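You operate a simulated robot arm through the tools that you are given. There is no shell and no other tool. Be economical: measure what you need, move in short steps, check, and stop when the job is done.

The job below is to be done with a simulated robot arm. You get a single attempt, and the scene is never put back.

TASK
Turn the level pointer on the middle blue drum to LOW. Press the zero key two times. Put the 60 screen from the top of the trailer bench on the top of the far red drum and the 40 screen on top of the click key there. Lift the lid of the spill kit box open. Do these in any order.

Only the result counts: the job must be done as asked and must still hold three seconds after the hand-in. Knocking over, shifting, dropping, spilling or breaking anything else fails it. A push-on lid holds only when it is set on centred and level and pressed home; a screw cap is set on level and turned clockwise until tight.

THE ROBOT
A 6-joint arm with a fingered hand on a trunk, on a base that drives. Base frame: it is fixed to the floor where the robot stands at the start and does not move with it; the origin is under the middle of the robot, x ahead of it, y to its left, z up. Units: mm, rad, N and s.
With the tool pointing down near the work surface it reaches from about 180 to 480 mm from the robot's upright axis, wherever it stands. Its first joint turns from -2.897 to 2.897 rad. Places, roughly: click key [-1000, 2000, 1000]; level pointer on the middle blue drum [400, 0, 800]; lid of the spill kit box [-4800, -5300, 700]; screen [-1250, 1750, 1000]; top of the far red drum (22x20 cm) [-940, 660, 860]; zero key [0, 2000, 600]. Payload 2.3 kg.
The tool frame sits at the grasp point between the pads (the TCP): z along the fingers, y along the line on which they close. The tips reach 22 mm beyond it. The gripper opens to 112 mm. The gripper's body begins 60 mm behind the TCP. The gripper is a hand of 3 fingers: y runs from the thumb to the fingers, the wrist lies at [0, 0, -218] in the tool frame.
Orientation is that of the tool frame in the base frame, as a unit quaternion [w, x, y, z]. With the fingers straight down and closing along the base's y, the tool's x points along the base's -x, its y along +y and its z along -z.

THE INTERFACE
- The arm moves only by the tool drive_tool. Its argument "deltas" is a list that holds one entry, the list of rows, each a list of 6 numbers: the turn, a rotation vector about the base's x, y, z in rad, then the shift along the base's x, y, z in mm. In form: [[[wx, wy, wz, tx, ty, tz], ...]]. A call has 1 to 12 rows; each row is the pose to reach, as a shift and turn from the pose commanded when the call began. Each row takes 0.2 s and may step no farther than 50 mm and 0.15 rad from the row before; otherwise, the whole call is refused. A pose out of reach is approached as far as the arm can. The call stops where the force on the tool passes 40 N (or 10 N more than at its start, if that is more) or the arm is blocked; 0.2 s more then pass. In this call time passes only in rows, and 0.2 s behind the last. It gives the time, the measured TCP pose, the force on the tool (base axes), the opening and the grip force at its end, in the units of the frame above (readings bear some noise), with the torque about the TCP (base axes, N m) and any sound that the robot's microphone picked up.
- Cameras (640 x 400 px; columns grow to the right, rows downward): "scene" is now at [0.5, 112.2, 1434.4]; the picture's right is [-0.40, -0.92, 0.00], its down [-0.78, 0.34, -0.52] and it looks along [0.48, -0.21, -0.85] (base axes); focal length 290 px, centre (320, 200). "wrist" rides on the gripper at [66, 3, -80] in the tool frame; the picture's right is [-0.05, 1.00, 0.00], its down [-0.77, -0.04, -0.64] and it looks along [-0.64, -0.03, 0.77] (tool axes); focal length 275 px, centre (320, 200). There is no depth. A picture from a camera that has moved, and an enlarged one, comes with that camera's place and axes in the base frame and with its lens.
- grab_frame(camera): a new picture of that camera. No time passes.
- slide_trunk(by): slides the trunk up (or, below 0, down) by that many mm; the arm and the scene camera ride with it, the base frame stays. It gives what a move gives, with no picture.
- drive_base(legs): drives the robot by 1 to 6 legs, each [ahead, left, turn to the left] in mm, mm and rad, along the robot's own axes; the way and the turn of a leg run together, so that a leg with both is an arc; at most 1500 mm and 3.142 rad a leg. The arm and the cameras ride along, it lands a little off, and it stops where it bumps. It gives what a move gives.
- move_fingers(finger1, finger2, thumb_bend): sets how far each is bent, from 0 (flat) to 1 (curled in); at 0.3 the hand is open as for a grip, at 0.7 the pads meet at the TCP. One left out holds its place. A second passes; each finger stops where it meets its share of the squeeze, and holds until it gets a number again. It is the only way to open and close the hand. It gives what a move gives, with no picture; readings hold the bend of each and the force on the fingers (four entries, about 0 where the hand has none), thumb and palm.
- turn_head(pan, tilt): turns the head with the scene camera to pan (to the left, within 2.705 rad either way) and tilt (down, from -0.506 to 1.204), counted from straight ahead of the robot. It gives what a move gives.
- inspect(camera, box): a new picture of the part [left, top, right, bottom] of that camera's present view, enlarged. No time passes.
- finish_job(): hands the job in; it is judged then, once.

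Go step by step. Nothing tells you exact positions but the pictures and the camera data: compare them with the known pose of the tool, close in by small moves and look again before you grip or let go. The budget is 165 turns and 128 pictures, counting those below and the enlarged ones. Unless the task says otherwise, let go and move clear before handing in, and close with one line.

The tools are called after "Call:" as name(argument=value, ...) on one line, values as JSON. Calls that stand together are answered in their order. drive_tool: Moves the arm, as the interface text tells. Its arguments: {"type":"object","properties":{"deltas":{"type":"array","items":{"type":"array","items":{"type":"array","items":{"type":"number"}}}}},"required":["deltas"]} The other tools are called the same way: slide_trunk (by) slides the trunk up or down; move_fingers (finger1, finger2, thumb_bend) moves the fingers one by one; drive_base (legs) drives the base; turn_head (pan, tilt) turns the head that bears the scene camera; grab_frame (camera) takes a picture; inspect (camera, box) takes an enlarged picture of a part of a camera's view; finish_job () hands the job in.

At the start:

```text
time: 0.0
position: [354.4, 42.5, 965.5]
orientation: [0.001, 0.001, 1.0, 0.0]
wrist_force: [0.6, 0.0, -0.6]
wrist_torque: [0.03, 0.02, 0.01]
opening: 112.0
gripper_force: 0.1
shape: jaw
bend: [0.3, 0.3, 0.3]
finger forces: [0.1, 0.1, 0.1, 0.0, 0.0, 0.0]
trunk travel left (down, up): [-375.0, 215.0]
robot x, y, heading: [-2.3, 0.7, 0.001]
head pan, tilt: [-0.412, 1.021]
```

scene: 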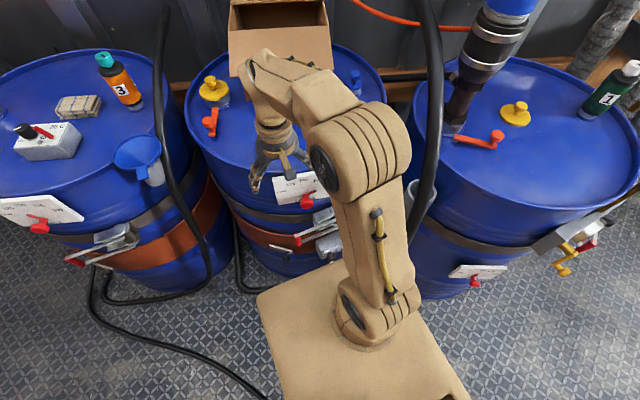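
wrist: 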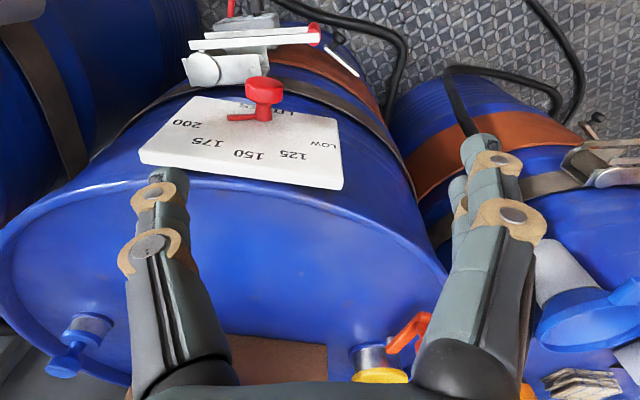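

I see three blue drums, with the middle drum's white level plate and red pointer under the hand. I'll look closer at the plate first.

Call:
inspect(camera="wrist", box=[130, 50, 370, 200])

Call:
inspect(camera="scene", box=[240, 150, 360, 260])

```text
2.67 times, centred on (250, 125) of wrist
camera zoom: at [287.5, 46.3, 1045.9], right [0.05, 1.0, 0.0], down [0.77, -0.04, 0.64], along [0.64, -0.03, -0.77], focal length 734 px, centre (507, 400)
```

zoom: 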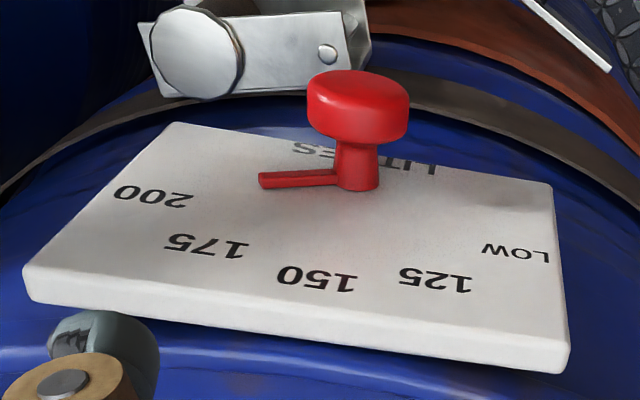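

```text
3.64 times, centred on (300, 205) of scene
camera zoom: at [0.5, 112.2, 1434.4], right [-0.4, -0.92, 0.0], down [-0.78, 0.34, -0.52], along [0.48, -0.21, -0.85], focal length 1053 px, centre (393, 182)
```

zoom: 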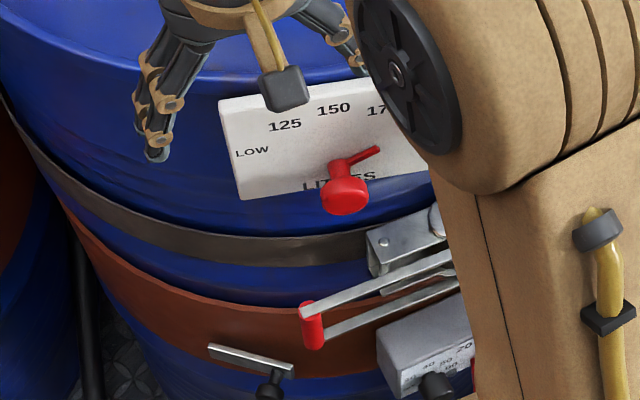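

The pointer knob is roughly at (363, -8, 799), projecting toward the robot, and it points near 200. I'll survey the other stations with the head before I move.

Call:
turn_head(pan=1.5, tilt=0.35)

Call:
grab_frame(camera="scene")

Call:
turn_head(pan=2.3, tilt=0.35)

Call:
grab_frame(camera="scene")

Call:
turn_head(pan=-2.3, tilt=0.2)

Call:
grab_frame(camera="scene")

```text
time: 1.9
position: [354.4, 42.6, 964.3]
orientation: [0.0, 0.001, 1.0, 0.0]
wrist_force: [0.1, -0.2, -0.3]
wrist_torque: [-0.02, -0.01, -0.01]
opening: 112.0
gripper_force: 0.0
shape: jaw
bend: [0.3, 0.3, 0.3]
finger forces: [0.0, 0.0, 0.0, 0.1, 0.1, 0.0]
trunk travel left (down, up): [-375.0, 215.0]
robot x, y, heading: [-0.7, 3.1, -0.004]
head pan, tilt: [1.499, 0.351]
```

```text
123 pictures are left
camera scene: at [-55.4, 232.4, 1490.6], right [1.0, -0.07, 0.0], down [-0.02, -0.34, -0.94], along [0.07, 0.94, -0.34], focal length 290 px, centre (320, 200)
```

scene: 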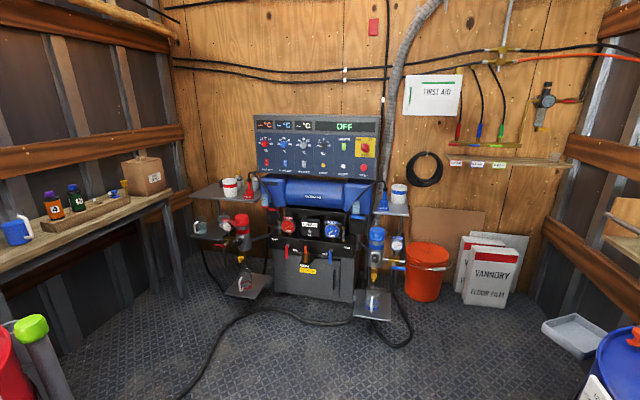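

```text
time: 3.0
position: [354.9, 42.3, 964.6]
orientation: [0.0, 0.0, 1.0, 0.0]
wrist_force: [0.0, -0.7, 0.7]
wrist_torque: [0.0, 0.02, 0.01]
opening: 111.7
gripper_force: 0.1
shape: jaw
bend: [0.3, 0.3, 0.3]
finger forces: [0.0, 0.1, 0.1, 0.1, 0.0, 0.1]
trunk travel left (down, up): [-375.0, 215.0]
robot x, y, heading: [0.8, -0.3, 0.004]
head pan, tilt: [2.3, 0.351]
```

```text
122 pictures are left
camera scene: at [-124.1, 209.0, 1490.6], right [0.75, 0.67, 0.0], down [0.23, -0.26, -0.94], along [-0.63, 0.7, -0.34], focal length 290 px, centre (320, 200)
```

scene: 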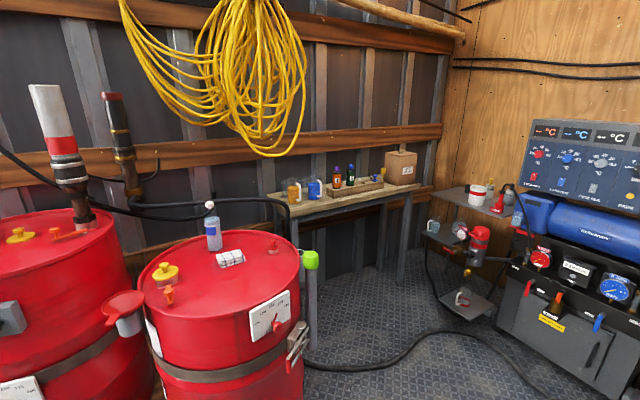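

```text
time: 6.7
position: [354.1, 43.3, 964.7]
orientation: [-0.001, 0.0, 1.0, 0.0]
wrist_force: [0.2, -0.4, 0.5]
wrist_torque: [-0.01, 0.01, 0.02]
opening: 111.8
gripper_force: 0.0
shape: jaw
bend: [0.3, 0.3, 0.3]
finger forces: [0.0, 0.0, 0.0, 0.0, 0.0, 0.0]
trunk travel left (down, up): [-375.0, 215.0]
robot x, y, heading: [2.7, -0.8, -0.002]
head pan, tilt: [-2.3, 0.201]
```

```text
121 pictures are left
camera scene: at [-124.2, 70.1, 1504.6], right [-0.75, 0.67, 0.0], down [0.13, 0.15, -0.98], along [-0.65, -0.73, -0.2], focal length 290 px, centre (320, 200)
```

scene: 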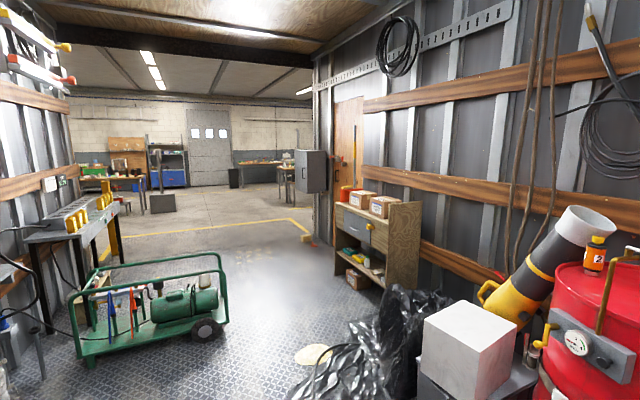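

The survey shows the rig (zero key), the bench on the left, red drums behind and the spill kit far away. Next I'll back off from the middle drum and bring the tool horizontal for the pointer knob.

Call:
drive_base(legs=[[-250, 0, 0]])

Call:
turn_head(pan=-0.2, tilt=0.9)

Call:
grab_frame(camera="scene")

```text
time: 8.5
position: [102.8, 42.6, 964.1]
orientation: [0.0, 0.0, 1.0, 0.0]
wrist_force: [-0.4, -0.1, 1.0]
wrist_torque: [-0.02, 0.0, -0.02]
opening: 112.0
gripper_force: 0.1
shape: jaw
bend: [0.3, 0.3, 0.3]
finger forces: [0.0, 0.1, 0.1, 0.0, 0.1, 0.0]
trunk travel left (down, up): [-375.0, 215.0]
robot x, y, heading: [-251.5, -4.7, 0.001]
head pan, tilt: [-2.3, 0.201]
```

```text
time: 10.5
position: [104.1, 41.6, 964.4]
orientation: [0.0, 0.0, 1.0, 0.0]
wrist_force: [-0.2, -0.7, 0.1]
wrist_torque: [0.0, 0.0, -0.01]
opening: 111.9
gripper_force: 0.1
shape: jaw
bend: [0.3, 0.3, 0.3]
finger forces: [0.0, 0.0, 0.0, 0.1, 0.1, 0.0]
trunk travel left (down, up): [-375.0, 215.0]
robot x, y, heading: [-250.3, -1.0, 0.002]
head pan, tilt: [-0.201, 0.901]
```

```text
120 pictures are left
camera scene: at [-239.2, 124.5, 1443.1], right [-0.2, -0.98, 0.0], down [-0.77, 0.16, -0.62], along [0.61, -0.12, -0.78], focal length 290 px, centre (320, 200)
```

scene: 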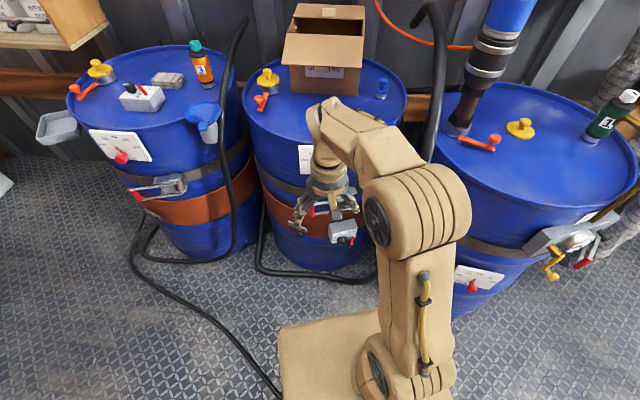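

The arm is clear of the drum. I'll now tilt the tool to horizontal while moving it toward a standoff pose.

Call:
drive_tool(deltas=[[[0, -0.143, 0, 15, -4, -10], [0, -0.286, 0, 30, -9, -20], [0, -0.428, 0, 45, -13, -30], [0, -0.571, 0, 60, -18, -40], [0, -0.714, 0, 75, -22, -50], [0, -0.857, 0, 90, -27, -60], [0, -1.0, 0, 105, -31, -72], [0, -1.142, 0, 120, -36, -84], [0, -1.285, 0, 135, -40, -96], [0, -1.428, 0, 150, -45, -108], [0, -1.571, 0, 165, -50, -120]]])

Call:
grab_frame(camera="wrist")

Call:
grab_frame(camera="scene")

```text
time: 12.9
position: [268.4, -7.7, 844.1]
orientation: [0.708, 0.0, 0.706, 0.0]
wrist_force: [0.5, -0.4, 0.8]
wrist_torque: [0.01, 0.0, -0.01]
opening: 111.8
gripper_force: 0.1
shape: jaw
bend: [0.3, 0.3, 0.3]
finger forces: [0.1, 0.0, 0.0, 0.0, 0.1, 0.1]
out of reach, approached as far as the arm can: row 5, 6
trunk travel left (down, up): [-375.0, 215.0]
robot x, y, heading: [-254.8, -1.0, -0.0]
head pan, tilt: [-0.201, 0.901]
```

```text
119 pictures are left
camera wrist: at [187.7, -3.7, 778.2], right [0.0, 1.0, 0.05], down [-0.64, -0.04, 0.77], along [0.77, -0.03, 0.64], focal length 275 px, centre (320, 200)
```

wrist: 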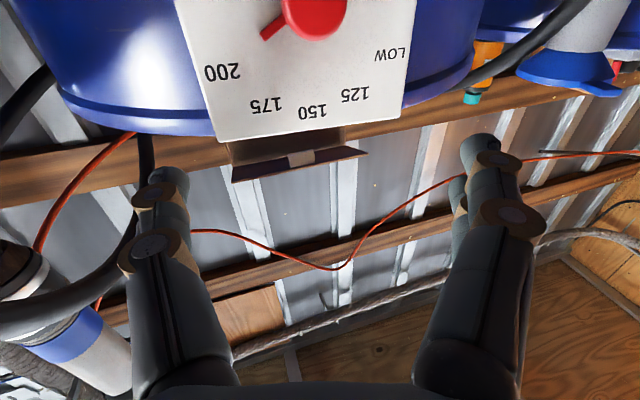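

```text
118 pictures are left
camera scene: at [-238.8, 124.4, 1443.1], right [-0.2, -0.98, 0.0], down [-0.77, 0.16, -0.62], along [0.61, -0.12, -0.78], focal length 290 px, centre (320, 200)
```

scene: 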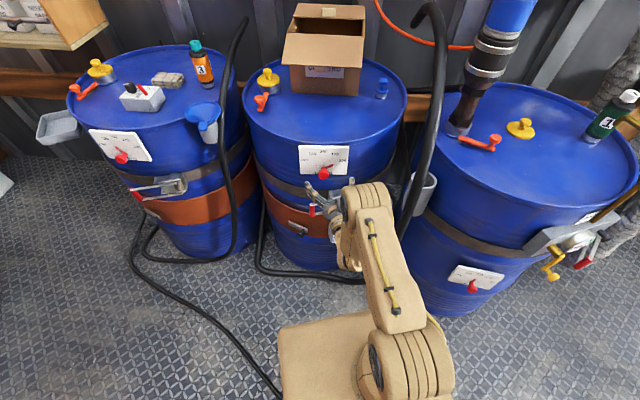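

The tool is horizontal and the plate is vertical and in clear view from both cameras. I'll zoom in on both to fix the knob position.

Call:
inspect(camera="scene", box=[285, 130, 365, 195])

Call:
inspect(camera="wrist", box=[170, 0, 430, 160])

```text
6.15 times, centred on (325, 162) of scene
camera zoom: at [-238.8, 124.4, 1443.1], right [-0.2, -0.98, 0.0], down [-0.77, 0.16, -0.62], along [0.61, -0.12, -0.78], focal length 1782 px, centre (289, 431)
```

zoom: 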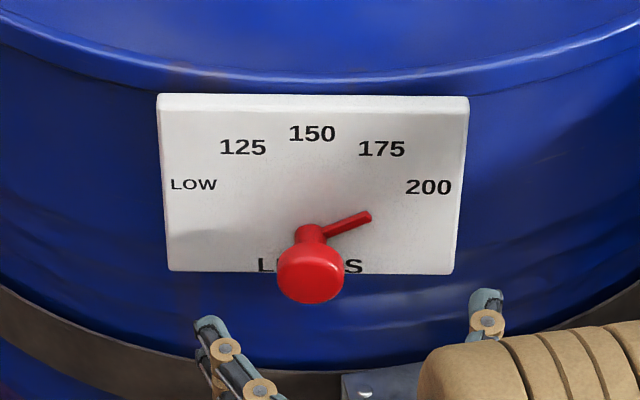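

```text
2.46 times, centred on (300, 80) of wrist
camera zoom: at [187.7, -3.7, 778.2], right [0.0, 1.0, 0.05], down [-0.64, -0.04, 0.77], along [0.77, -0.03, 0.64], focal length 678 px, centre (369, 495)
```

zoom: 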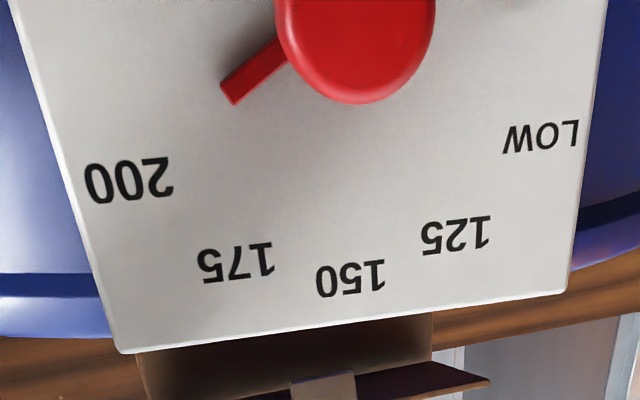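

The pointer sits at 200 (about 30°), LOW is at about 150°, and the plate is yawed 0.21 rad with its pivot near (400, -13.5, 793). I'll narrow the hand, yaw it to the plate normal, move to a standoff and roll it +1.05 rad to get ready.

Call:
move_fingers(finger1=0.45, finger2=0.45, thumb_bend=0.45)

Call:
drive_tool(deltas=[[[0, 0, -0.105, 16, 5, -18], [0, 0, -0.211, 32, 12, -36], [0, 0, -0.211, 36, 14, -51]]])

Call:
drive_tool(deltas=[[[0.147, -0.031, 0, 0, 0, 0], [0.293, -0.063, 0, 0, 0, 0], [0.44, -0.094, 0, 0, 0, 0], [0.587, -0.125, 0, 0, 0, 0], [0.733, -0.157, 0, 0, 0, 0], [0.88, -0.188, 0, 0, 0, 0], [1.027, -0.219, 0, 0, 0, 0]]])

Call:
grab_frame(camera="wrist")

Call:
grab_frame(camera="scene")

```text
time: 13.9
position: [269.2, -6.6, 844.2]
orientation: [0.707, 0.0, 0.707, 0.0]
wrist_force: [-0.9, 0.6, 0.3]
wrist_torque: [-0.01, 0.0, 0.01]
opening: 70.0
gripper_force: 0.1
shape: fingers
bend: [0.45, 0.45, 0.45]
finger forces: [0.0, 0.0, 0.0, 0.0, 0.0, 0.1]
trunk travel left (down, up): [-375.0, 215.0]
robot x, y, heading: [-254.1, -0.4, 0.001]
head pan, tilt: [-0.201, 0.901]
```

```text
time: 14.7
position: [305.8, 6.8, 794.0]
orientation: [0.703, 0.076, 0.703, -0.075]
wrist_force: [-0.6, -0.1, -0.1]
wrist_torque: [0.0, 0.0, -0.01]
opening: 69.7
gripper_force: 0.1
shape: fingers
bend: [0.45, 0.45, 0.45]
finger forces: [0.0, 0.0, 0.0, 0.0, 0.1, 0.0]
trunk travel left (down, up): [-375.0, 215.0]
robot x, y, heading: [-254.4, -2.8, 0.004]
head pan, tilt: [-0.201, 0.901]
```

```text
time: 16.3
position: [304.8, 4.8, 792.6]
orientation: [0.645, 0.418, 0.57, 0.289]
wrist_force: [1.0, -0.1, 0.5]
wrist_torque: [-0.02, -0.01, 0.01]
opening: 69.7
gripper_force: 0.0
shape: fingers
bend: [0.45, 0.45, 0.45]
finger forces: [0.0, 0.0, 0.0, 0.1, 0.1, 0.0]
trunk travel left (down, up): [-375.0, 215.0]
robot x, y, heading: [-250.8, 1.9, -0.001]
head pan, tilt: [-0.201, 0.901]
```

```text
115 pictures are left
camera wrist: at [237.4, 81.8, 764.6], right [0.1, 0.44, 0.89], down [-0.77, -0.54, 0.35], along [0.64, -0.72, 0.29], focal length 275 px, centre (320, 200)
```

wrist: 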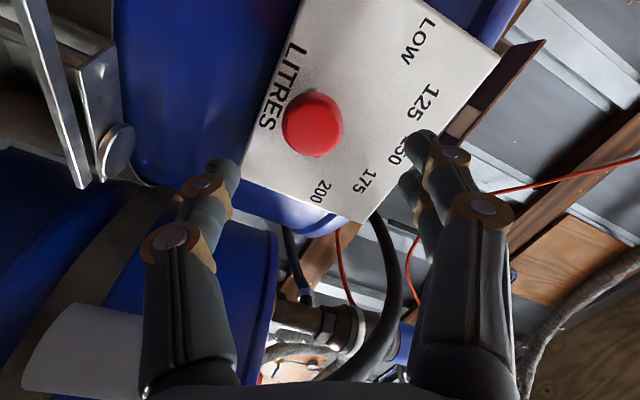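

```text
114 pictures are left
camera scene: at [-239.2, 124.5, 1443.1], right [-0.2, -0.98, 0.0], down [-0.77, 0.16, -0.62], along [0.61, -0.12, -0.78], focal length 290 px, centre (320, 200)
```

scene: 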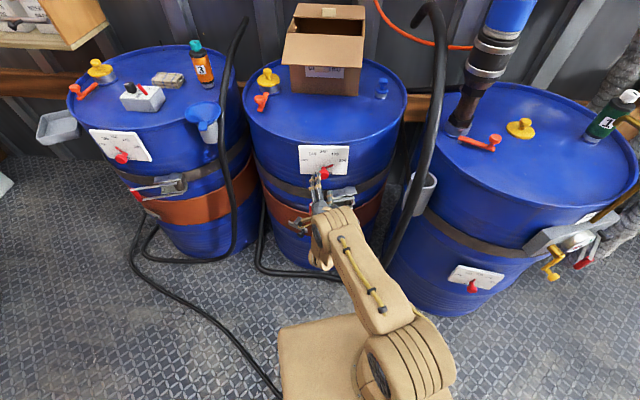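

The knob sits at about (365, -5, 791), in line with the approach axis. I'll advance and grip it.

Call:
drive_tool(deltas=[[[0, 0, 0, 18, -3, -0.5], [0, 0, 0, 36, -6, -1], [0, 0, 0, 53, -9.5, -1.5]]])

Call:
grab_frame(camera="wrist")

```text
time: 17.1
position: [358.9, -3.9, 792.0]
orientation: [0.645, 0.416, 0.572, 0.289]
wrist_force: [-0.8, 0.0, 0.7]
wrist_torque: [-0.01, -0.02, 0.01]
opening: 69.9
gripper_force: 0.1
shape: fingers
bend: [0.45, 0.45, 0.45]
finger forces: [0.1, 0.0, 0.0, 0.0, 0.0, 0.1]
trunk travel left (down, up): [-375.0, 215.0]
robot x, y, heading: [-251.5, 1.3, 0.005]
head pan, tilt: [-0.201, 0.901]
```

```text
113 pictures are left
camera wrist: at [290.5, 72.3, 762.5], right [0.1, 0.45, 0.89], down [-0.77, -0.54, 0.35], along [0.64, -0.71, 0.29], focal length 275 px, centre (320, 200)
```

wrist: 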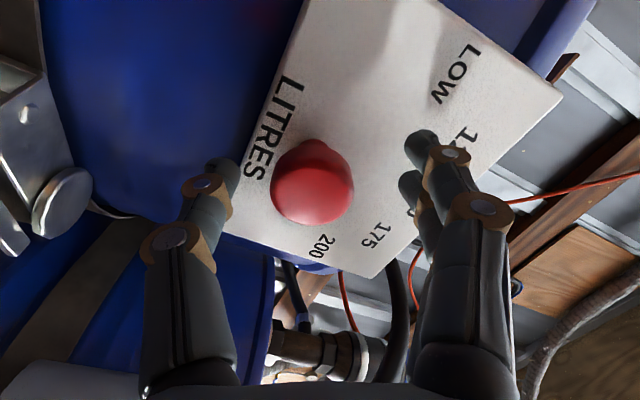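

The knob is centred between the fingers at the TCP, so I'll close on it.

Call:
move_fingers(finger1=0.7, finger2=0.7, thumb_bend=0.7)

Call:
grab_frame(camera="wrist")

```text
time: 18.1
position: [359.1, -1.6, 791.0]
orientation: [0.645, 0.417, 0.572, 0.287]
wrist_force: [2.2, -1.9, -5.0]
wrist_torque: [0.06, 0.03, -0.01]
opening: 22.9
gripper_force: 9.1
shape: fingers
bend: [0.65, 0.64, 0.63]
finger forces: [3.1, 3.9, 0.0, 0.0, 11.7, 0.0]
trunk travel left (down, up): [-375.0, 215.0]
robot x, y, heading: [-253.7, -1.2, -0.004]
head pan, tilt: [-0.201, 0.901]
```

```text
112 pictures are left
camera wrist: at [290.9, 72.1, 761.9], right [0.1, 0.45, 0.89], down [-0.76, -0.54, 0.35], along [0.64, -0.72, 0.29], focal length 275 px, centre (320, 200)
```

wrist: 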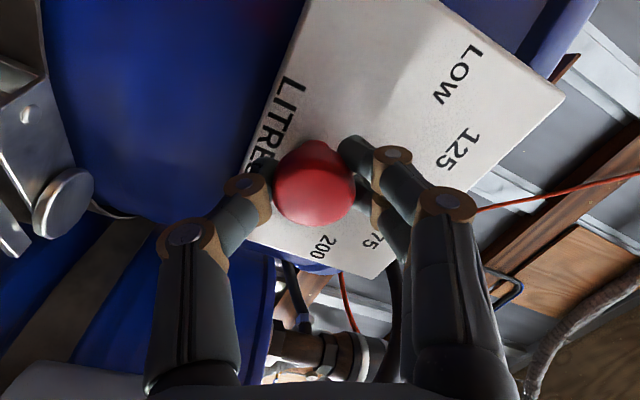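

The knob is gripped. I'll turn it counter-clockwise in a first stage and watch.

Call:
drive_tool(deltas=[[[-0.137, 0.029, 0, 0, 0, 0], [-0.274, 0.058, 0, 0, 0, 0], [-0.411, 0.088, 0, 0, 0, 0], [-0.548, 0.117, 0, 0, 0, 0], [-0.685, 0.146, 0, 0, 0, 0], [-0.822, 0.176, 0, 0, 0, 0], [-0.958, 0.205, 0, 0, 0, 0]]])

Call:
grab_frame(camera="wrist")

Call:
inspect(camera="scene", box=[285, 130, 365, 195])

```text
time: 19.7
position: [358.4, -3.1, 790.6]
orientation: [0.704, 0.099, 0.702, -0.051]
wrist_force: [-3.5, -2.7, -15.2]
wrist_torque: [0.13, 0.22, -0.06]
opening: 23.5
gripper_force: 11.0
shape: fingers
bend: [0.65, 0.65, 0.64]
finger forces: [6.1, 3.4, 0.0, 0.0, 12.5, 0.0]
trunk travel left (down, up): [-375.0, 215.0]
robot x, y, heading: [-249.5, -0.3, -0.003]
head pan, tilt: [-0.201, 0.901]
```

```text
111 pictures are left
camera wrist: at [280.4, 21.4, 725.4], right [0.21, 0.97, 0.11], down [-0.64, 0.05, 0.77], along [0.74, -0.23, 0.63], focal length 275 px, centre (320, 200)
```

wrist: 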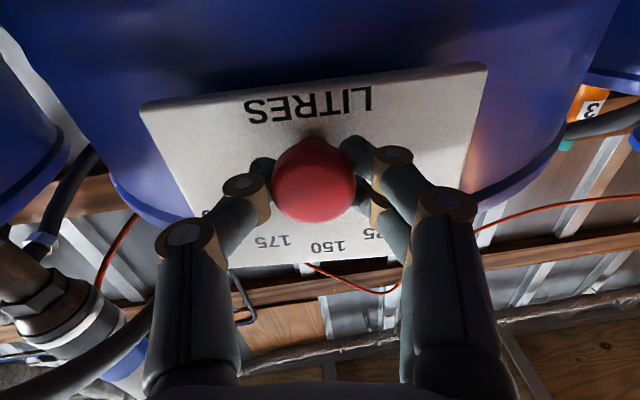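

```text
6.15 times, centred on (325, 162) of scene
camera zoom: at [-236.6, 124.0, 1443.0], right [-0.2, -0.98, 0.0], down [-0.77, 0.16, -0.62], along [0.61, -0.12, -0.78], focal length 1782 px, centre (289, 431)
```

zoom: 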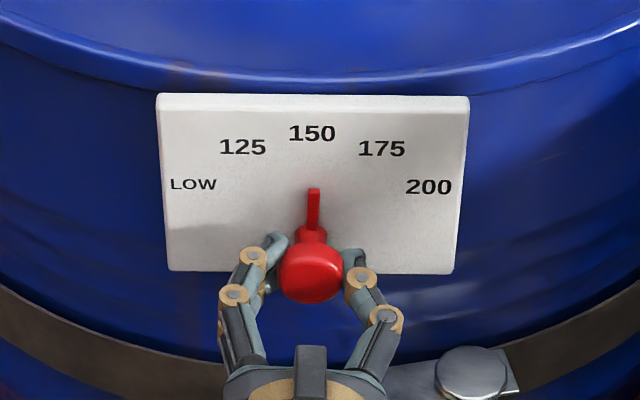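

The pointer is now at 150, so the knob follows the hand. I'll continue to LOW with a small downward correction to ease the side force.

Call:
drive_tool(deltas=[[[-0.13, 0.028, 0, 0, 0, -1.5], [-0.26, 0.056, 0, 0, 0, -2], [-0.39, 0.083, 0, 0, 0, -2], [-0.52, 0.111, 0, 0, 0, -2], [-0.65, 0.139, 0, 0, 0, -2], [-0.78, 0.167, 0, 0, 0, -2], [-0.91, 0.194, 0, 0, 0, -2], [-1.025, 0.219, 0, 0, 0, -2]]])

Call:
inspect(camera="scene", box=[285, 130, 365, 195])

Call:
grab_frame(camera="wrist")

```text
time: 21.5
position: [358.6, -2.6, 789.9]
orientation: [0.586, -0.264, 0.656, -0.396]
wrist_force: [1.7, -6.0, -5.2]
wrist_torque: [0.1, 0.12, -0.07]
opening: 24.1
gripper_force: 8.5
shape: fingers
bend: [0.64, 0.65, 0.64]
finger forces: [6.2, 3.6, 0.0, 0.0, 8.4, 0.0]
trunk travel left (down, up): [-375.0, 215.0]
robot x, y, heading: [-255.6, 2.0, -0.0]
head pan, tilt: [-0.201, 0.901]
```

```text
6.15 times, centred on (325, 162) of scene
camera zoom: at [-237.8, 123.1, 1443.2], right [-0.2, -0.98, 0.0], down [-0.77, 0.16, -0.62], along [0.61, -0.12, -0.78], focal length 1782 px, centre (289, 431)
```

zoom: 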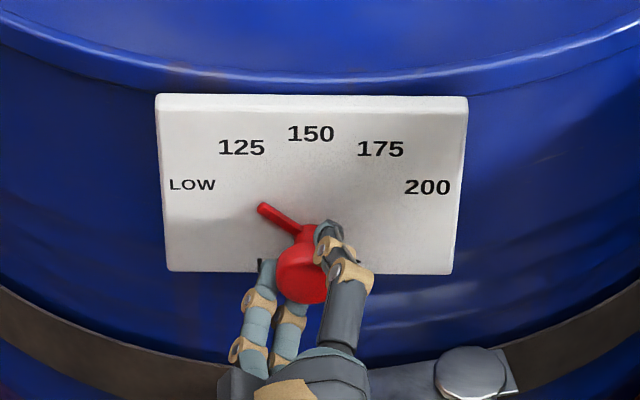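

```text
108 pictures are left
camera wrist: at [267.5, -38.1, 751.2], right [0.13, 0.58, -0.8], down [-0.49, 0.74, 0.46], along [0.86, 0.34, 0.38], focal length 275 px, centre (320, 200)
```

wrist: 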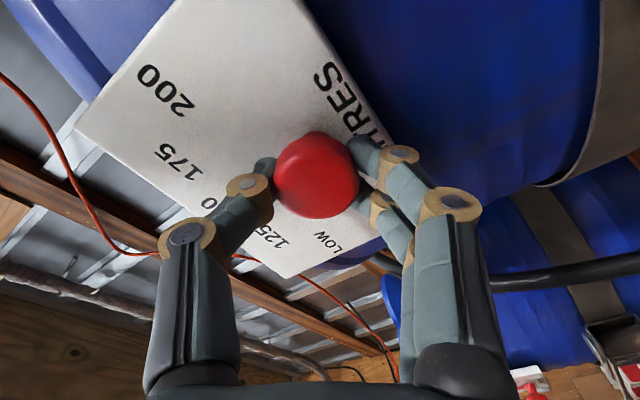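

The pointer is between 125 and LOW and still a bit short. I'll zoom in tightly to measure its slope.

Call:
inspect(camera="scene", box=[300, 146, 340, 171])

```text
16.00 times, centred on (320, 158) of scene
camera zoom: at [-237.8, 123.1, 1443.2], right [-0.2, -0.98, 0.0], down [-0.77, 0.16, -0.62], along [0.61, -0.12, -0.78], focal length 4633 px, centre (320, 864)
```

zoom: 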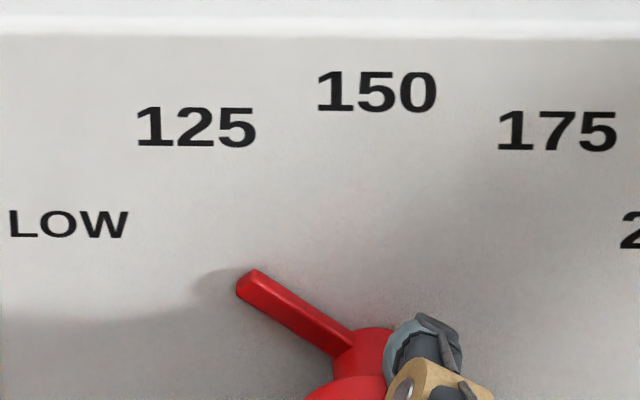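

LOW is at 150° and the pointer at about 136°, so I'll turn roughly 0.25 rad more.

Call:
drive_tool(deltas=[[[-0.122, 0.026, 0, 0, 0, 0], [-0.244, 0.052, 0, 0, 0, 0]]])

Call:
inspect(camera="scene", box=[300, 146, 340, 171])

```text
time: 22.1
position: [358.3, -3.7, 790.8]
orientation: [0.532, -0.344, 0.617, -0.466]
wrist_force: [-0.5, -6.0, -3.8]
wrist_torque: [0.08, 0.06, -0.11]
opening: 24.1
gripper_force: 8.7
shape: fingers
bend: [0.64, 0.64, 0.64]
finger forces: [6.4, 3.8, 0.0, 0.0, 8.0, 0.0]
trunk travel left (down, up): [-375.0, 215.0]
robot x, y, heading: [-252.3, 1.5, -0.006]
head pan, tilt: [-0.201, 0.901]
```

```text
16.00 times, centred on (320, 158) of scene
camera zoom: at [-238.2, 123.2, 1443.2], right [-0.2, -0.98, 0.0], down [-0.77, 0.16, -0.62], along [0.61, -0.12, -0.78], focal length 4633 px, centre (320, 864)
```

zoom: 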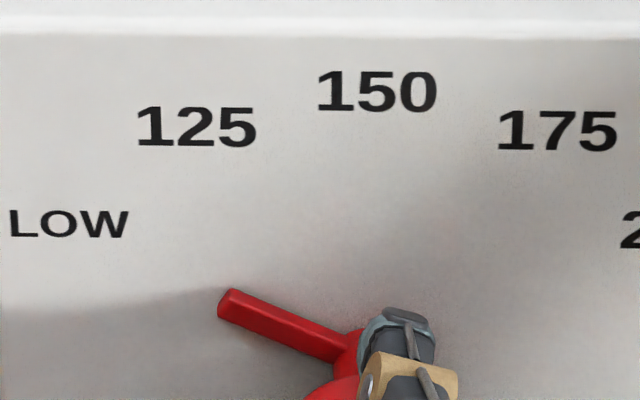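

The pointer is at about 147.5°, so I'll give it a slight nudge more and then release.

Call:
drive_tool(deltas=[[[-0.044, 0.009, 0, 0, 0, 0]]])

Call:
move_fingers(finger1=0.4, finger2=0.4, thumb_bend=0.4)

Call:
inspect(camera="scene", box=[300, 146, 340, 171])

```text
time: 22.5
position: [357.9, -2.7, 789.7]
orientation: [0.521, -0.358, 0.61, -0.477]
wrist_force: [0.5, -4.7, -2.9]
wrist_torque: [0.1, 0.04, -0.08]
opening: 24.6
gripper_force: 9.6
shape: fingers
bend: [0.64, 0.65, 0.65]
finger forces: [6.6, 3.7, 0.0, 0.1, 8.2, 0.1]
trunk travel left (down, up): [-375.0, 215.0]
robot x, y, heading: [-249.5, -1.7, -0.001]
head pan, tilt: [-0.201, 0.901]
```

```text
time: 23.5
position: [357.7, -2.0, 791.0]
orientation: [0.521, -0.358, 0.609, -0.478]
wrist_force: [-0.8, 1.4, 0.0]
wrist_torque: [0.01, -0.01, -0.02]
opening: 83.1
gripper_force: 0.1
shape: fingers
bend: [0.4, 0.4, 0.4]
finger forces: [0.0, 0.0, 0.0, 0.0, 0.1, 0.0]
trunk travel left (down, up): [-375.0, 215.0]
robot x, y, heading: [-248.6, 1.6, 0.003]
head pan, tilt: [-0.201, 0.901]
```

```text
16.00 times, centred on (320, 158) of scene
camera zoom: at [-239.2, 124.6, 1443.1], right [-0.2, -0.98, 0.0], down [-0.77, 0.16, -0.62], along [0.61, -0.12, -0.78], focal length 4633 px, centre (320, 864)
```

zoom: 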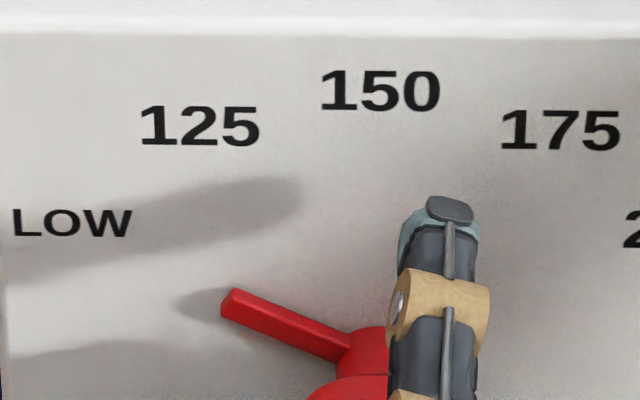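

The pointer is about 3° short of LOW. I'll grip again and turn it a touch more.

Call:
move_fingers(finger1=0.7, finger2=0.7, thumb_bend=0.7)

Call:
drive_tool(deltas=[[[-0.05, 0.011, 0, 0, 0, 0], [-0.09, 0.019, 0, 0, 0, 0]]])

Call:
inspect(camera="scene", box=[300, 146, 340, 171])

```text
time: 24.5
position: [357.4, -2.7, 789.9]
orientation: [0.521, -0.358, 0.609, -0.478]
wrist_force: [2.1, 0.8, 1.4]
wrist_torque: [0.01, -0.08, -0.01]
opening: 24.1
gripper_force: 8.4
shape: fingers
bend: [0.62, 0.65, 0.64]
finger forces: [4.9, 3.4, 0.0, 0.0, 9.8, 0.0]
trunk travel left (down, up): [-375.0, 215.0]
robot x, y, heading: [-249.8, -0.8, -0.003]
head pan, tilt: [-0.201, 0.901]
```

```text
time: 25.1
position: [358.4, -3.0, 790.7]
orientation: [0.498, -0.385, 0.592, -0.503]
wrist_force: [3.0, -0.5, 1.6]
wrist_torque: [0.14, -0.03, 0.01]
opening: 24.8
gripper_force: 10.6
shape: fingers
bend: [0.62, 0.65, 0.64]
finger forces: [4.9, 5.3, 0.0, 0.0, 10.1, 0.0]
trunk travel left (down, up): [-375.0, 215.0]
robot x, y, heading: [-249.8, 0.6, -0.002]
head pan, tilt: [-0.201, 0.901]
```

```text
16.00 times, centred on (320, 158) of scene
camera zoom: at [-238.9, 124.5, 1443.1], right [-0.2, -0.98, 0.0], down [-0.77, 0.16, -0.62], along [0.61, -0.12, -0.78], focal length 4633 px, centre (320, 864)
```

zoom: 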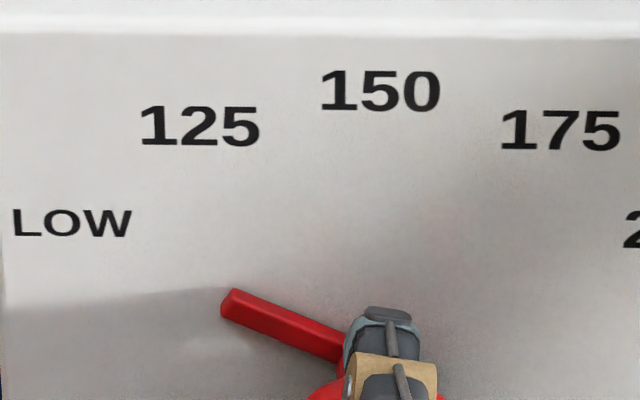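

The pointer did not move yet because the slack was being taken up. I'll turn a bit further.

Call:
drive_tool(deltas=[[[-0.07, 0.015, 0, 0, 0, 0], [-0.13, 0.028, 0, 0, 0, 0]]])

Call:
inspect(camera="scene", box=[300, 146, 340, 171])

```text
time: 25.7
position: [358.1, -3.1, 790.2]
orientation: [0.465, -0.424, 0.564, -0.534]
wrist_force: [3.8, 3.2, 0.8]
wrist_torque: [0.14, -0.02, 0.04]
opening: 25.1
gripper_force: 10.4
shape: fingers
bend: [0.62, 0.65, 0.64]
finger forces: [5.7, 7.1, 0.1, 0.0, 8.7, 0.0]
trunk travel left (down, up): [-375.0, 215.0]
robot x, y, heading: [-253.5, -0.7, 0.004]
head pan, tilt: [-0.201, 0.901]
```

```text
16.00 times, centred on (320, 158) of scene
camera zoom: at [-238.7, 125.1, 1443.0], right [-0.2, -0.98, 0.0], down [-0.77, 0.16, -0.62], along [0.61, -0.12, -0.78], focal length 4633 px, centre (320, 864)
```

zoom: 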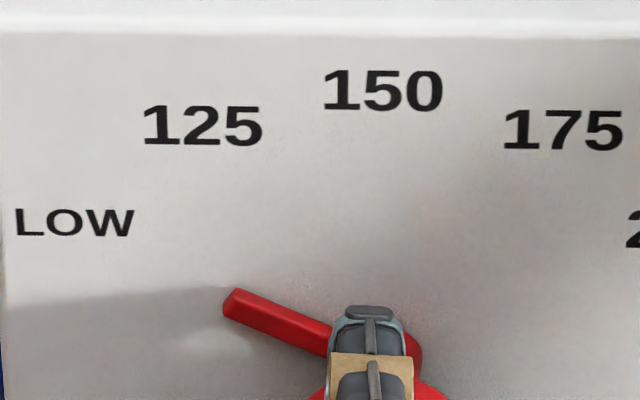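

Turning further does not move it, so the pointer is resting at its LOW position. I'll release and retreat.

Call:
move_fingers(finger1=0.3, finger2=0.3, thumb_bend=0.3)

Call:
drive_tool(deltas=[[[0, 0, 0, -30, 6, 0], [0, 0, 0, -60, 13, 0], [0, 0, 0, -98, 21, 0], [0.13, -0.028, 0, -110, 23, 10], [0.26, -0.056, 0, -110, 23, 20], [0.39, -0.083, 0, -110, 23, 30], [0.52, -0.111, 0, -110, 23, 40], [0.65, -0.139, 0, -110, 23, 50], [0.78, -0.167, 0, -110, 23, 50], [0.91, -0.194, 0, -110, 23, 50], [1.05, -0.219, 0, -110, 23, 50], [1.19, -0.254, 0, -110, 23, 50]]])

Call:
inspect(camera="scene", box=[285, 130, 365, 195])

```text
time: 26.7
position: [357.8, -2.4, 789.9]
orientation: [0.464, -0.424, 0.566, -0.534]
wrist_force: [-0.1, -0.1, -0.3]
wrist_torque: [-0.03, 0.02, 0.0]
opening: 110.8
gripper_force: 0.1
shape: fingers
bend: [0.3, 0.3, 0.3]
finger forces: [0.0, 0.0, 0.1, 0.0, 0.0, 0.1]
trunk travel left (down, up): [-375.0, 215.0]
robot x, y, heading: [-254.1, -0.5, -0.002]
head pan, tilt: [-0.201, 0.901]
```

```text
time: 29.3
position: [247.1, 18.9, 841.1]
orientation: [0.686, -0.023, 0.707, -0.171]
wrist_force: [0.2, -0.4, 0.3]
wrist_torque: [-0.01, 0.01, -0.02]
opening: 111.1
gripper_force: 0.1
shape: fingers
bend: [0.3, 0.3, 0.3]
finger forces: [0.0, 0.1, 0.0, 0.0, 0.0, 0.0]
trunk travel left (down, up): [-375.0, 215.0]
robot x, y, heading: [-248.8, -2.1, -0.002]
head pan, tilt: [-0.201, 0.901]
```

```text
6.15 times, centred on (325, 162) of scene
camera zoom: at [-239.2, 124.6, 1443.1], right [-0.2, -0.98, 0.0], down [-0.77, 0.16, -0.62], along [0.61, -0.12, -0.78], focal length 1782 px, centre (289, 431)
```

zoom: 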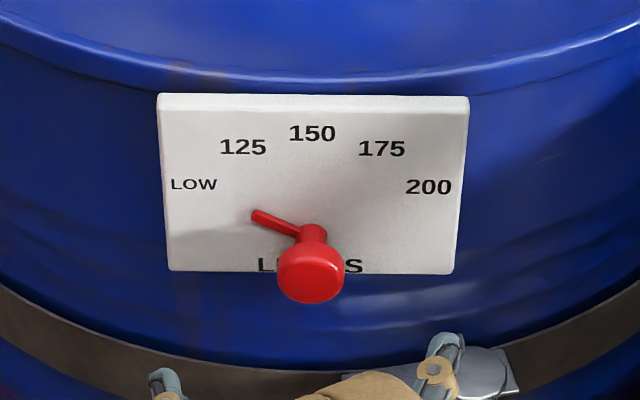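

The pointer is now on LOW, mirrored from its starting place at 200. I'll bring the tool back to pointing down and retracted for travel, then look at the rig with the zero key.

Call:
drive_tool(deltas=[[[0.03, 0.14, 0, -15, 0, 10], [0.06, 0.28, 0, -30, 0, 20], [0.09, 0.42, 0, -45, 0, 30], [0.12, 0.559, 0, -60, 0, 40], [0.15, 0.699, 0, -75, 0, 50], [0.18, 0.838, 0, -90, 0, 60], [0.209, 0.978, 0, -105, 0, 70], [0.239, 1.117, 0, -120, 0, 80], [0.269, 1.257, 0, -135, 0, 90], [0.299, 1.397, 0, -145, 0, 100], [0.328, 1.536, 0, -150, 0, 110]]])

Call:
turn_head(pan=1.3, tilt=0.35)

Call:
inspect(camera="scene", box=[170, 100, 450, 330])

```text
time: 31.6
position: [21.7, 55.5, 794.4]
orientation: [0.079, -0.035, 0.996, -0.012]
wrist_force: [4.8, -1.4, -1.0]
wrist_torque: [0.07, 0.24, 0.15]
opening: 111.3
gripper_force: 0.0
shape: fingers
bend: [0.3, 0.3, 0.3]
finger forces: [0.0, 0.1, 0.0, 0.0, 0.1, 0.1]
out of reach, approached as far as the arm can: row 7, 8, 9, 10, 11
trunk travel left (down, up): [-375.0, 215.0]
robot x, y, heading: [-252.9, 2.3, -0.002]
head pan, tilt: [-0.201, 0.901]
stopped in row 11: the force on the tool passed its limit at 102 N (the readings are from after the stop); the commanded pose is now the measured one
```

```text
time: 33.2
position: [21.6, 55.6, 793.4]
orientation: [0.08, -0.035, 0.996, -0.012]
wrist_force: [11.9, -0.7, 3.5]
wrist_torque: [0.03, 1.25, 0.07]
opening: 111.4
gripper_force: 0.1
shape: fingers
bend: [0.3, 0.3, 0.3]
finger forces: [0.0, 0.0, 0.0, 0.0, 0.1, 0.1]
trunk travel left (down, up): [-375.0, 215.0]
robot x, y, heading: [-251.9, 2.3, -0.002]
head pan, tilt: [1.3, 0.351]
```

```text
1.74 times, centred on (310, 215) of scene
camera zoom: at [-288.2, 229.3, 1490.6], right [0.96, -0.27, 0.0], down [-0.09, -0.33, -0.94], along [0.25, 0.9, -0.34], focal length 504 px, centre (337, 174)
```

zoom: 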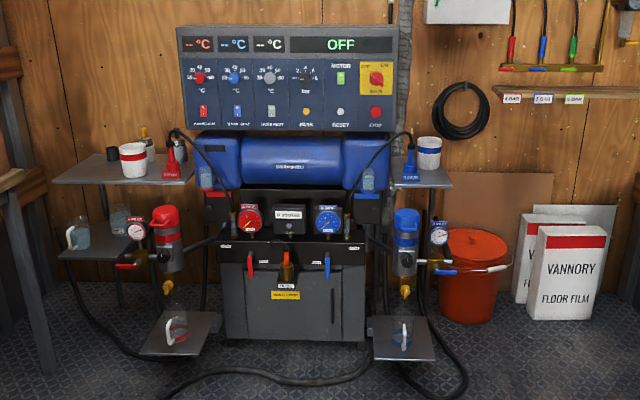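

The hand stopped against the robot's own body as it came back. I'll move it forward and up to free it, then check.

Call:
drive_tool(deltas=[[[0, 0, 0, 15, 0, 0], [0, 0, 0, 40, 0, 20], [0, 0, 0, 70, 0, 60], [0, 0, 0, 80, 0, 100]]])

Call:
turn_head(pan=-0.2, tilt=0.9)

Call:
grab_frame(camera="scene")

```text
time: 34.2
position: [100.8, 54.5, 896.4]
orientation: [0.081, -0.032, 0.996, -0.012]
wrist_force: [-0.6, 0.4, 0.4]
wrist_torque: [0.02, -0.01, 0.02]
opening: 111.8
gripper_force: 0.0
shape: fingers
bend: [0.3, 0.3, 0.3]
finger forces: [0.0, 0.1, 0.1, 0.0, 0.0, 0.0]
out of reach, approached as far as the arm can: row 1, 2, 3
trunk travel left (down, up): [-375.0, 215.0]
robot x, y, heading: [-250.6, -0.6, -0.0]
head pan, tilt: [1.3, 0.351]
```

```text
time: 35.8
position: [101.1, 55.0, 895.5]
orientation: [0.079, -0.033, 0.996, -0.011]
wrist_force: [0.9, 0.4, 0.0]
wrist_torque: [0.01, -0.02, 0.01]
opening: 111.7
gripper_force: 0.1
shape: fingers
bend: [0.3, 0.3, 0.3]
finger forces: [0.1, 0.0, 0.1, 0.0, 0.0, 0.1]
trunk travel left (down, up): [-375.0, 215.0]
robot x, y, heading: [-247.0, 0.3, 0.001]
head pan, tilt: [-0.201, 0.901]
```

```text
100 pictures are left
camera scene: at [-239.2, 124.6, 1443.1], right [-0.2, -0.98, 0.0], down [-0.77, 0.16, -0.62], along [0.61, -0.12, -0.78], focal length 290 px, centre (320, 200)
```

scene: 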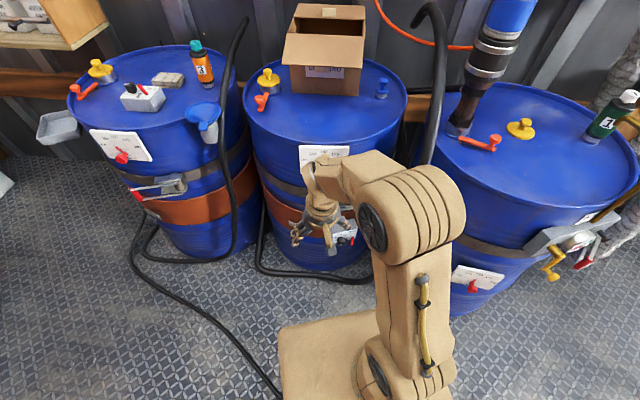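

The arm is free again and nothing looks disturbed. I'll level the tool and drive toward the rig, facing it.

Call:
drive_tool(deltas=[[[0.012, 0.08, -0.033, 0, -15, 20], [0.024, 0.16, -0.066, 0, -30, 50]]])

Call:
drive_base(legs=[[0, 300, 0], [0, 0, 1.571], [700, -250, 0]])

Call:
turn_head(pan=0.0, tilt=0.5)

Call:
grab_frame(camera="scene")

```text
time: 36.4
position: [101.3, 25.0, 944.7]
orientation: [-0.001, -0.002, 1.0, 0.001]
wrist_force: [0.3, 0.9, -0.3]
wrist_torque: [-0.01, -0.02, 0.0]
opening: 111.7
gripper_force: 0.1
shape: fingers
bend: [0.3, 0.3, 0.3]
finger forces: [0.0, 0.0, 0.0, 0.1, 0.1, 0.0]
trunk travel left (down, up): [-375.0, 215.0]
robot x, y, heading: [-249.2, 0.4, 0.001]
head pan, tilt: [-0.201, 0.901]
```

```text
time: 45.9
position: [-20.2, 1349.8, 942.9]
orientation: [-0.002, -0.706, 0.708, 0.001]
wrist_force: [0.9, -0.7, 0.6]
wrist_torque: [-0.04, -0.02, -0.03]
opening: 111.4
gripper_force: 0.0
shape: fingers
bend: [0.3, 0.3, 0.3]
finger forces: [0.0, 0.0, 0.0, 0.0, 0.0, 0.1]
trunk travel left (down, up): [-375.0, 215.0]
robot x, y, heading: [5.5, 999.4, 1.564]
head pan, tilt: [-0.201, 0.901]
```

```text
time: 46.8
position: [-20.4, 1350.0, 945.4]
orientation: [0.0, -0.706, 0.708, 0.0]
wrist_force: [-0.3, -0.1, 0.4]
wrist_torque: [0.0, 0.03, 0.0]
opening: 111.8
gripper_force: 0.0
shape: fingers
bend: [0.3, 0.3, 0.3]
finger forces: [0.0, 0.1, 0.0, 0.0, 0.1, 0.1]
trunk travel left (down, up): [-375.0, 215.0]
robot x, y, heading: [4.3, 997.2, 1.566]
head pan, tilt: [0.0, 0.499]
```

```text
99 pictures are left
camera scene: at [-139.6, 1027.8, 1476.9], right [1.0, -0.01, 0.0], down [0.0, -0.48, -0.88], along [0.01, 0.88, -0.48], focal length 290 px, centre (320, 200)
```

scene: 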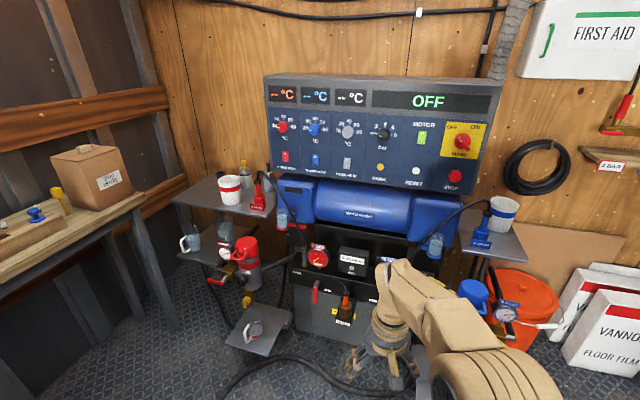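

The zero key should be on the panel between the gauges. I'll zoom in there and at the bench back corner.

Call:
inspect(camera="scene", box=[290, 235, 400, 300])

Call:
turn_head(pan=0.9, tilt=0.45)

Call:
grab_frame(camera="scene")

```text
5.82 times, centred on (345, 268) of scene
camera zoom: at [-139.6, 1027.8, 1476.9], right [1.0, -0.01, 0.0], down [0.0, -0.48, -0.88], along [0.01, 0.88, -0.48], focal length 1685 px, centre (174, -193)
```

zoom: 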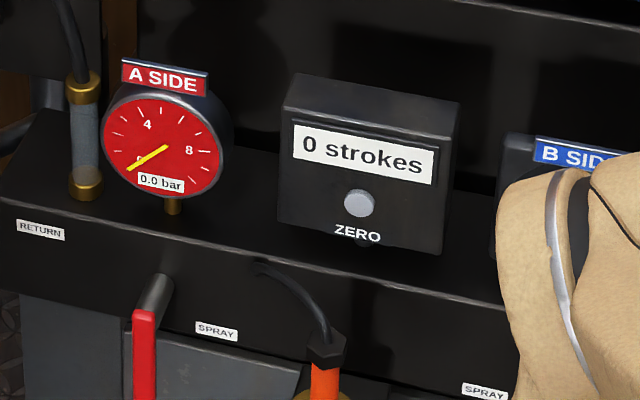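

```text
time: 48.0
position: [-20.1, 1349.5, 943.7]
orientation: [-0.001, -0.706, 0.708, 0.001]
wrist_force: [0.4, 0.4, -0.2]
wrist_torque: [0.01, -0.02, 0.04]
opening: 111.6
gripper_force: 0.1
shape: fingers
bend: [0.3, 0.3, 0.3]
finger forces: [0.0, 0.0, 0.1, 0.0, 0.0, 0.1]
trunk travel left (down, up): [-375.0, 215.0]
robot x, y, heading: [3.4, 997.7, 1.567]
head pan, tilt: [0.901, 0.45]
```

```text
97 pictures are left
camera scene: at [-211.9, 994.5, 1481.4], right [0.63, 0.78, 0.0], down [0.34, -0.27, -0.9], along [-0.7, 0.56, -0.44], focal length 290 px, centre (320, 200)
```

scene: 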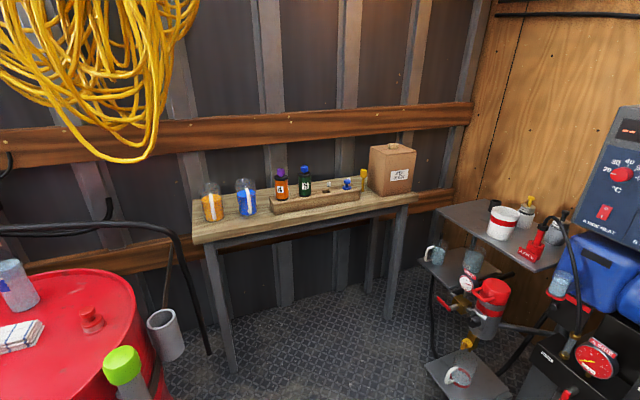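

The ZERO button is on the front of the strokes counter, near (13, 2000, 600). I'll zoom in on the bench tray.

Call:
inspect(camera="scene", box=[190, 130, 430, 250])

Call:
inspect(camera="scene", box=[300, 150, 420, 220])

```text
2.67 times, centred on (310, 190) of scene
camera zoom: at [-211.9, 994.5, 1481.4], right [0.63, 0.78, 0.0], down [0.34, -0.27, -0.9], along [-0.7, 0.56, -0.44], focal length 772 px, centre (347, 227)
```

zoom: 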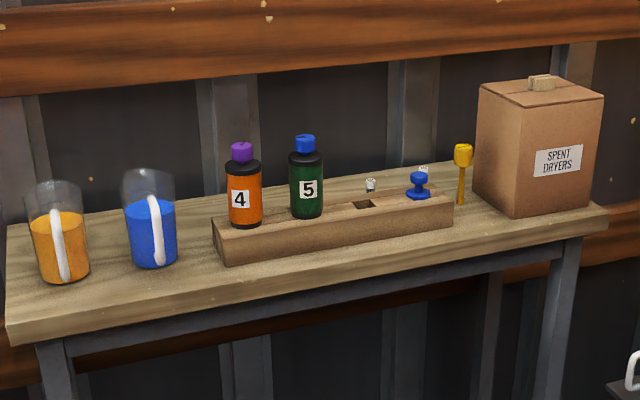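

```text
5.33 times, centred on (360, 185) of scene
camera zoom: at [-211.9, 994.5, 1481.4], right [0.63, 0.78, 0.0], down [0.34, -0.27, -0.9], along [-0.7, 0.56, -0.44], focal length 1544 px, centre (107, 280)
```

zoom: 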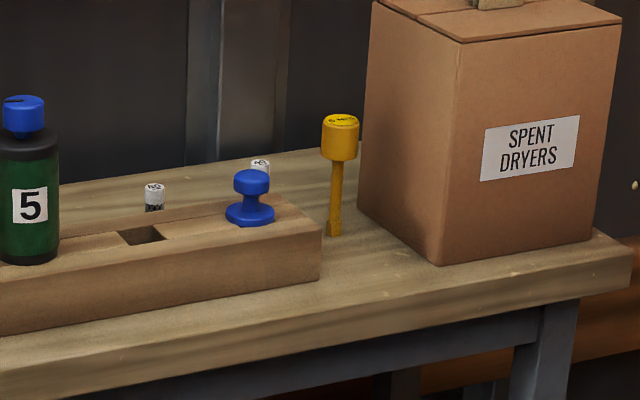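

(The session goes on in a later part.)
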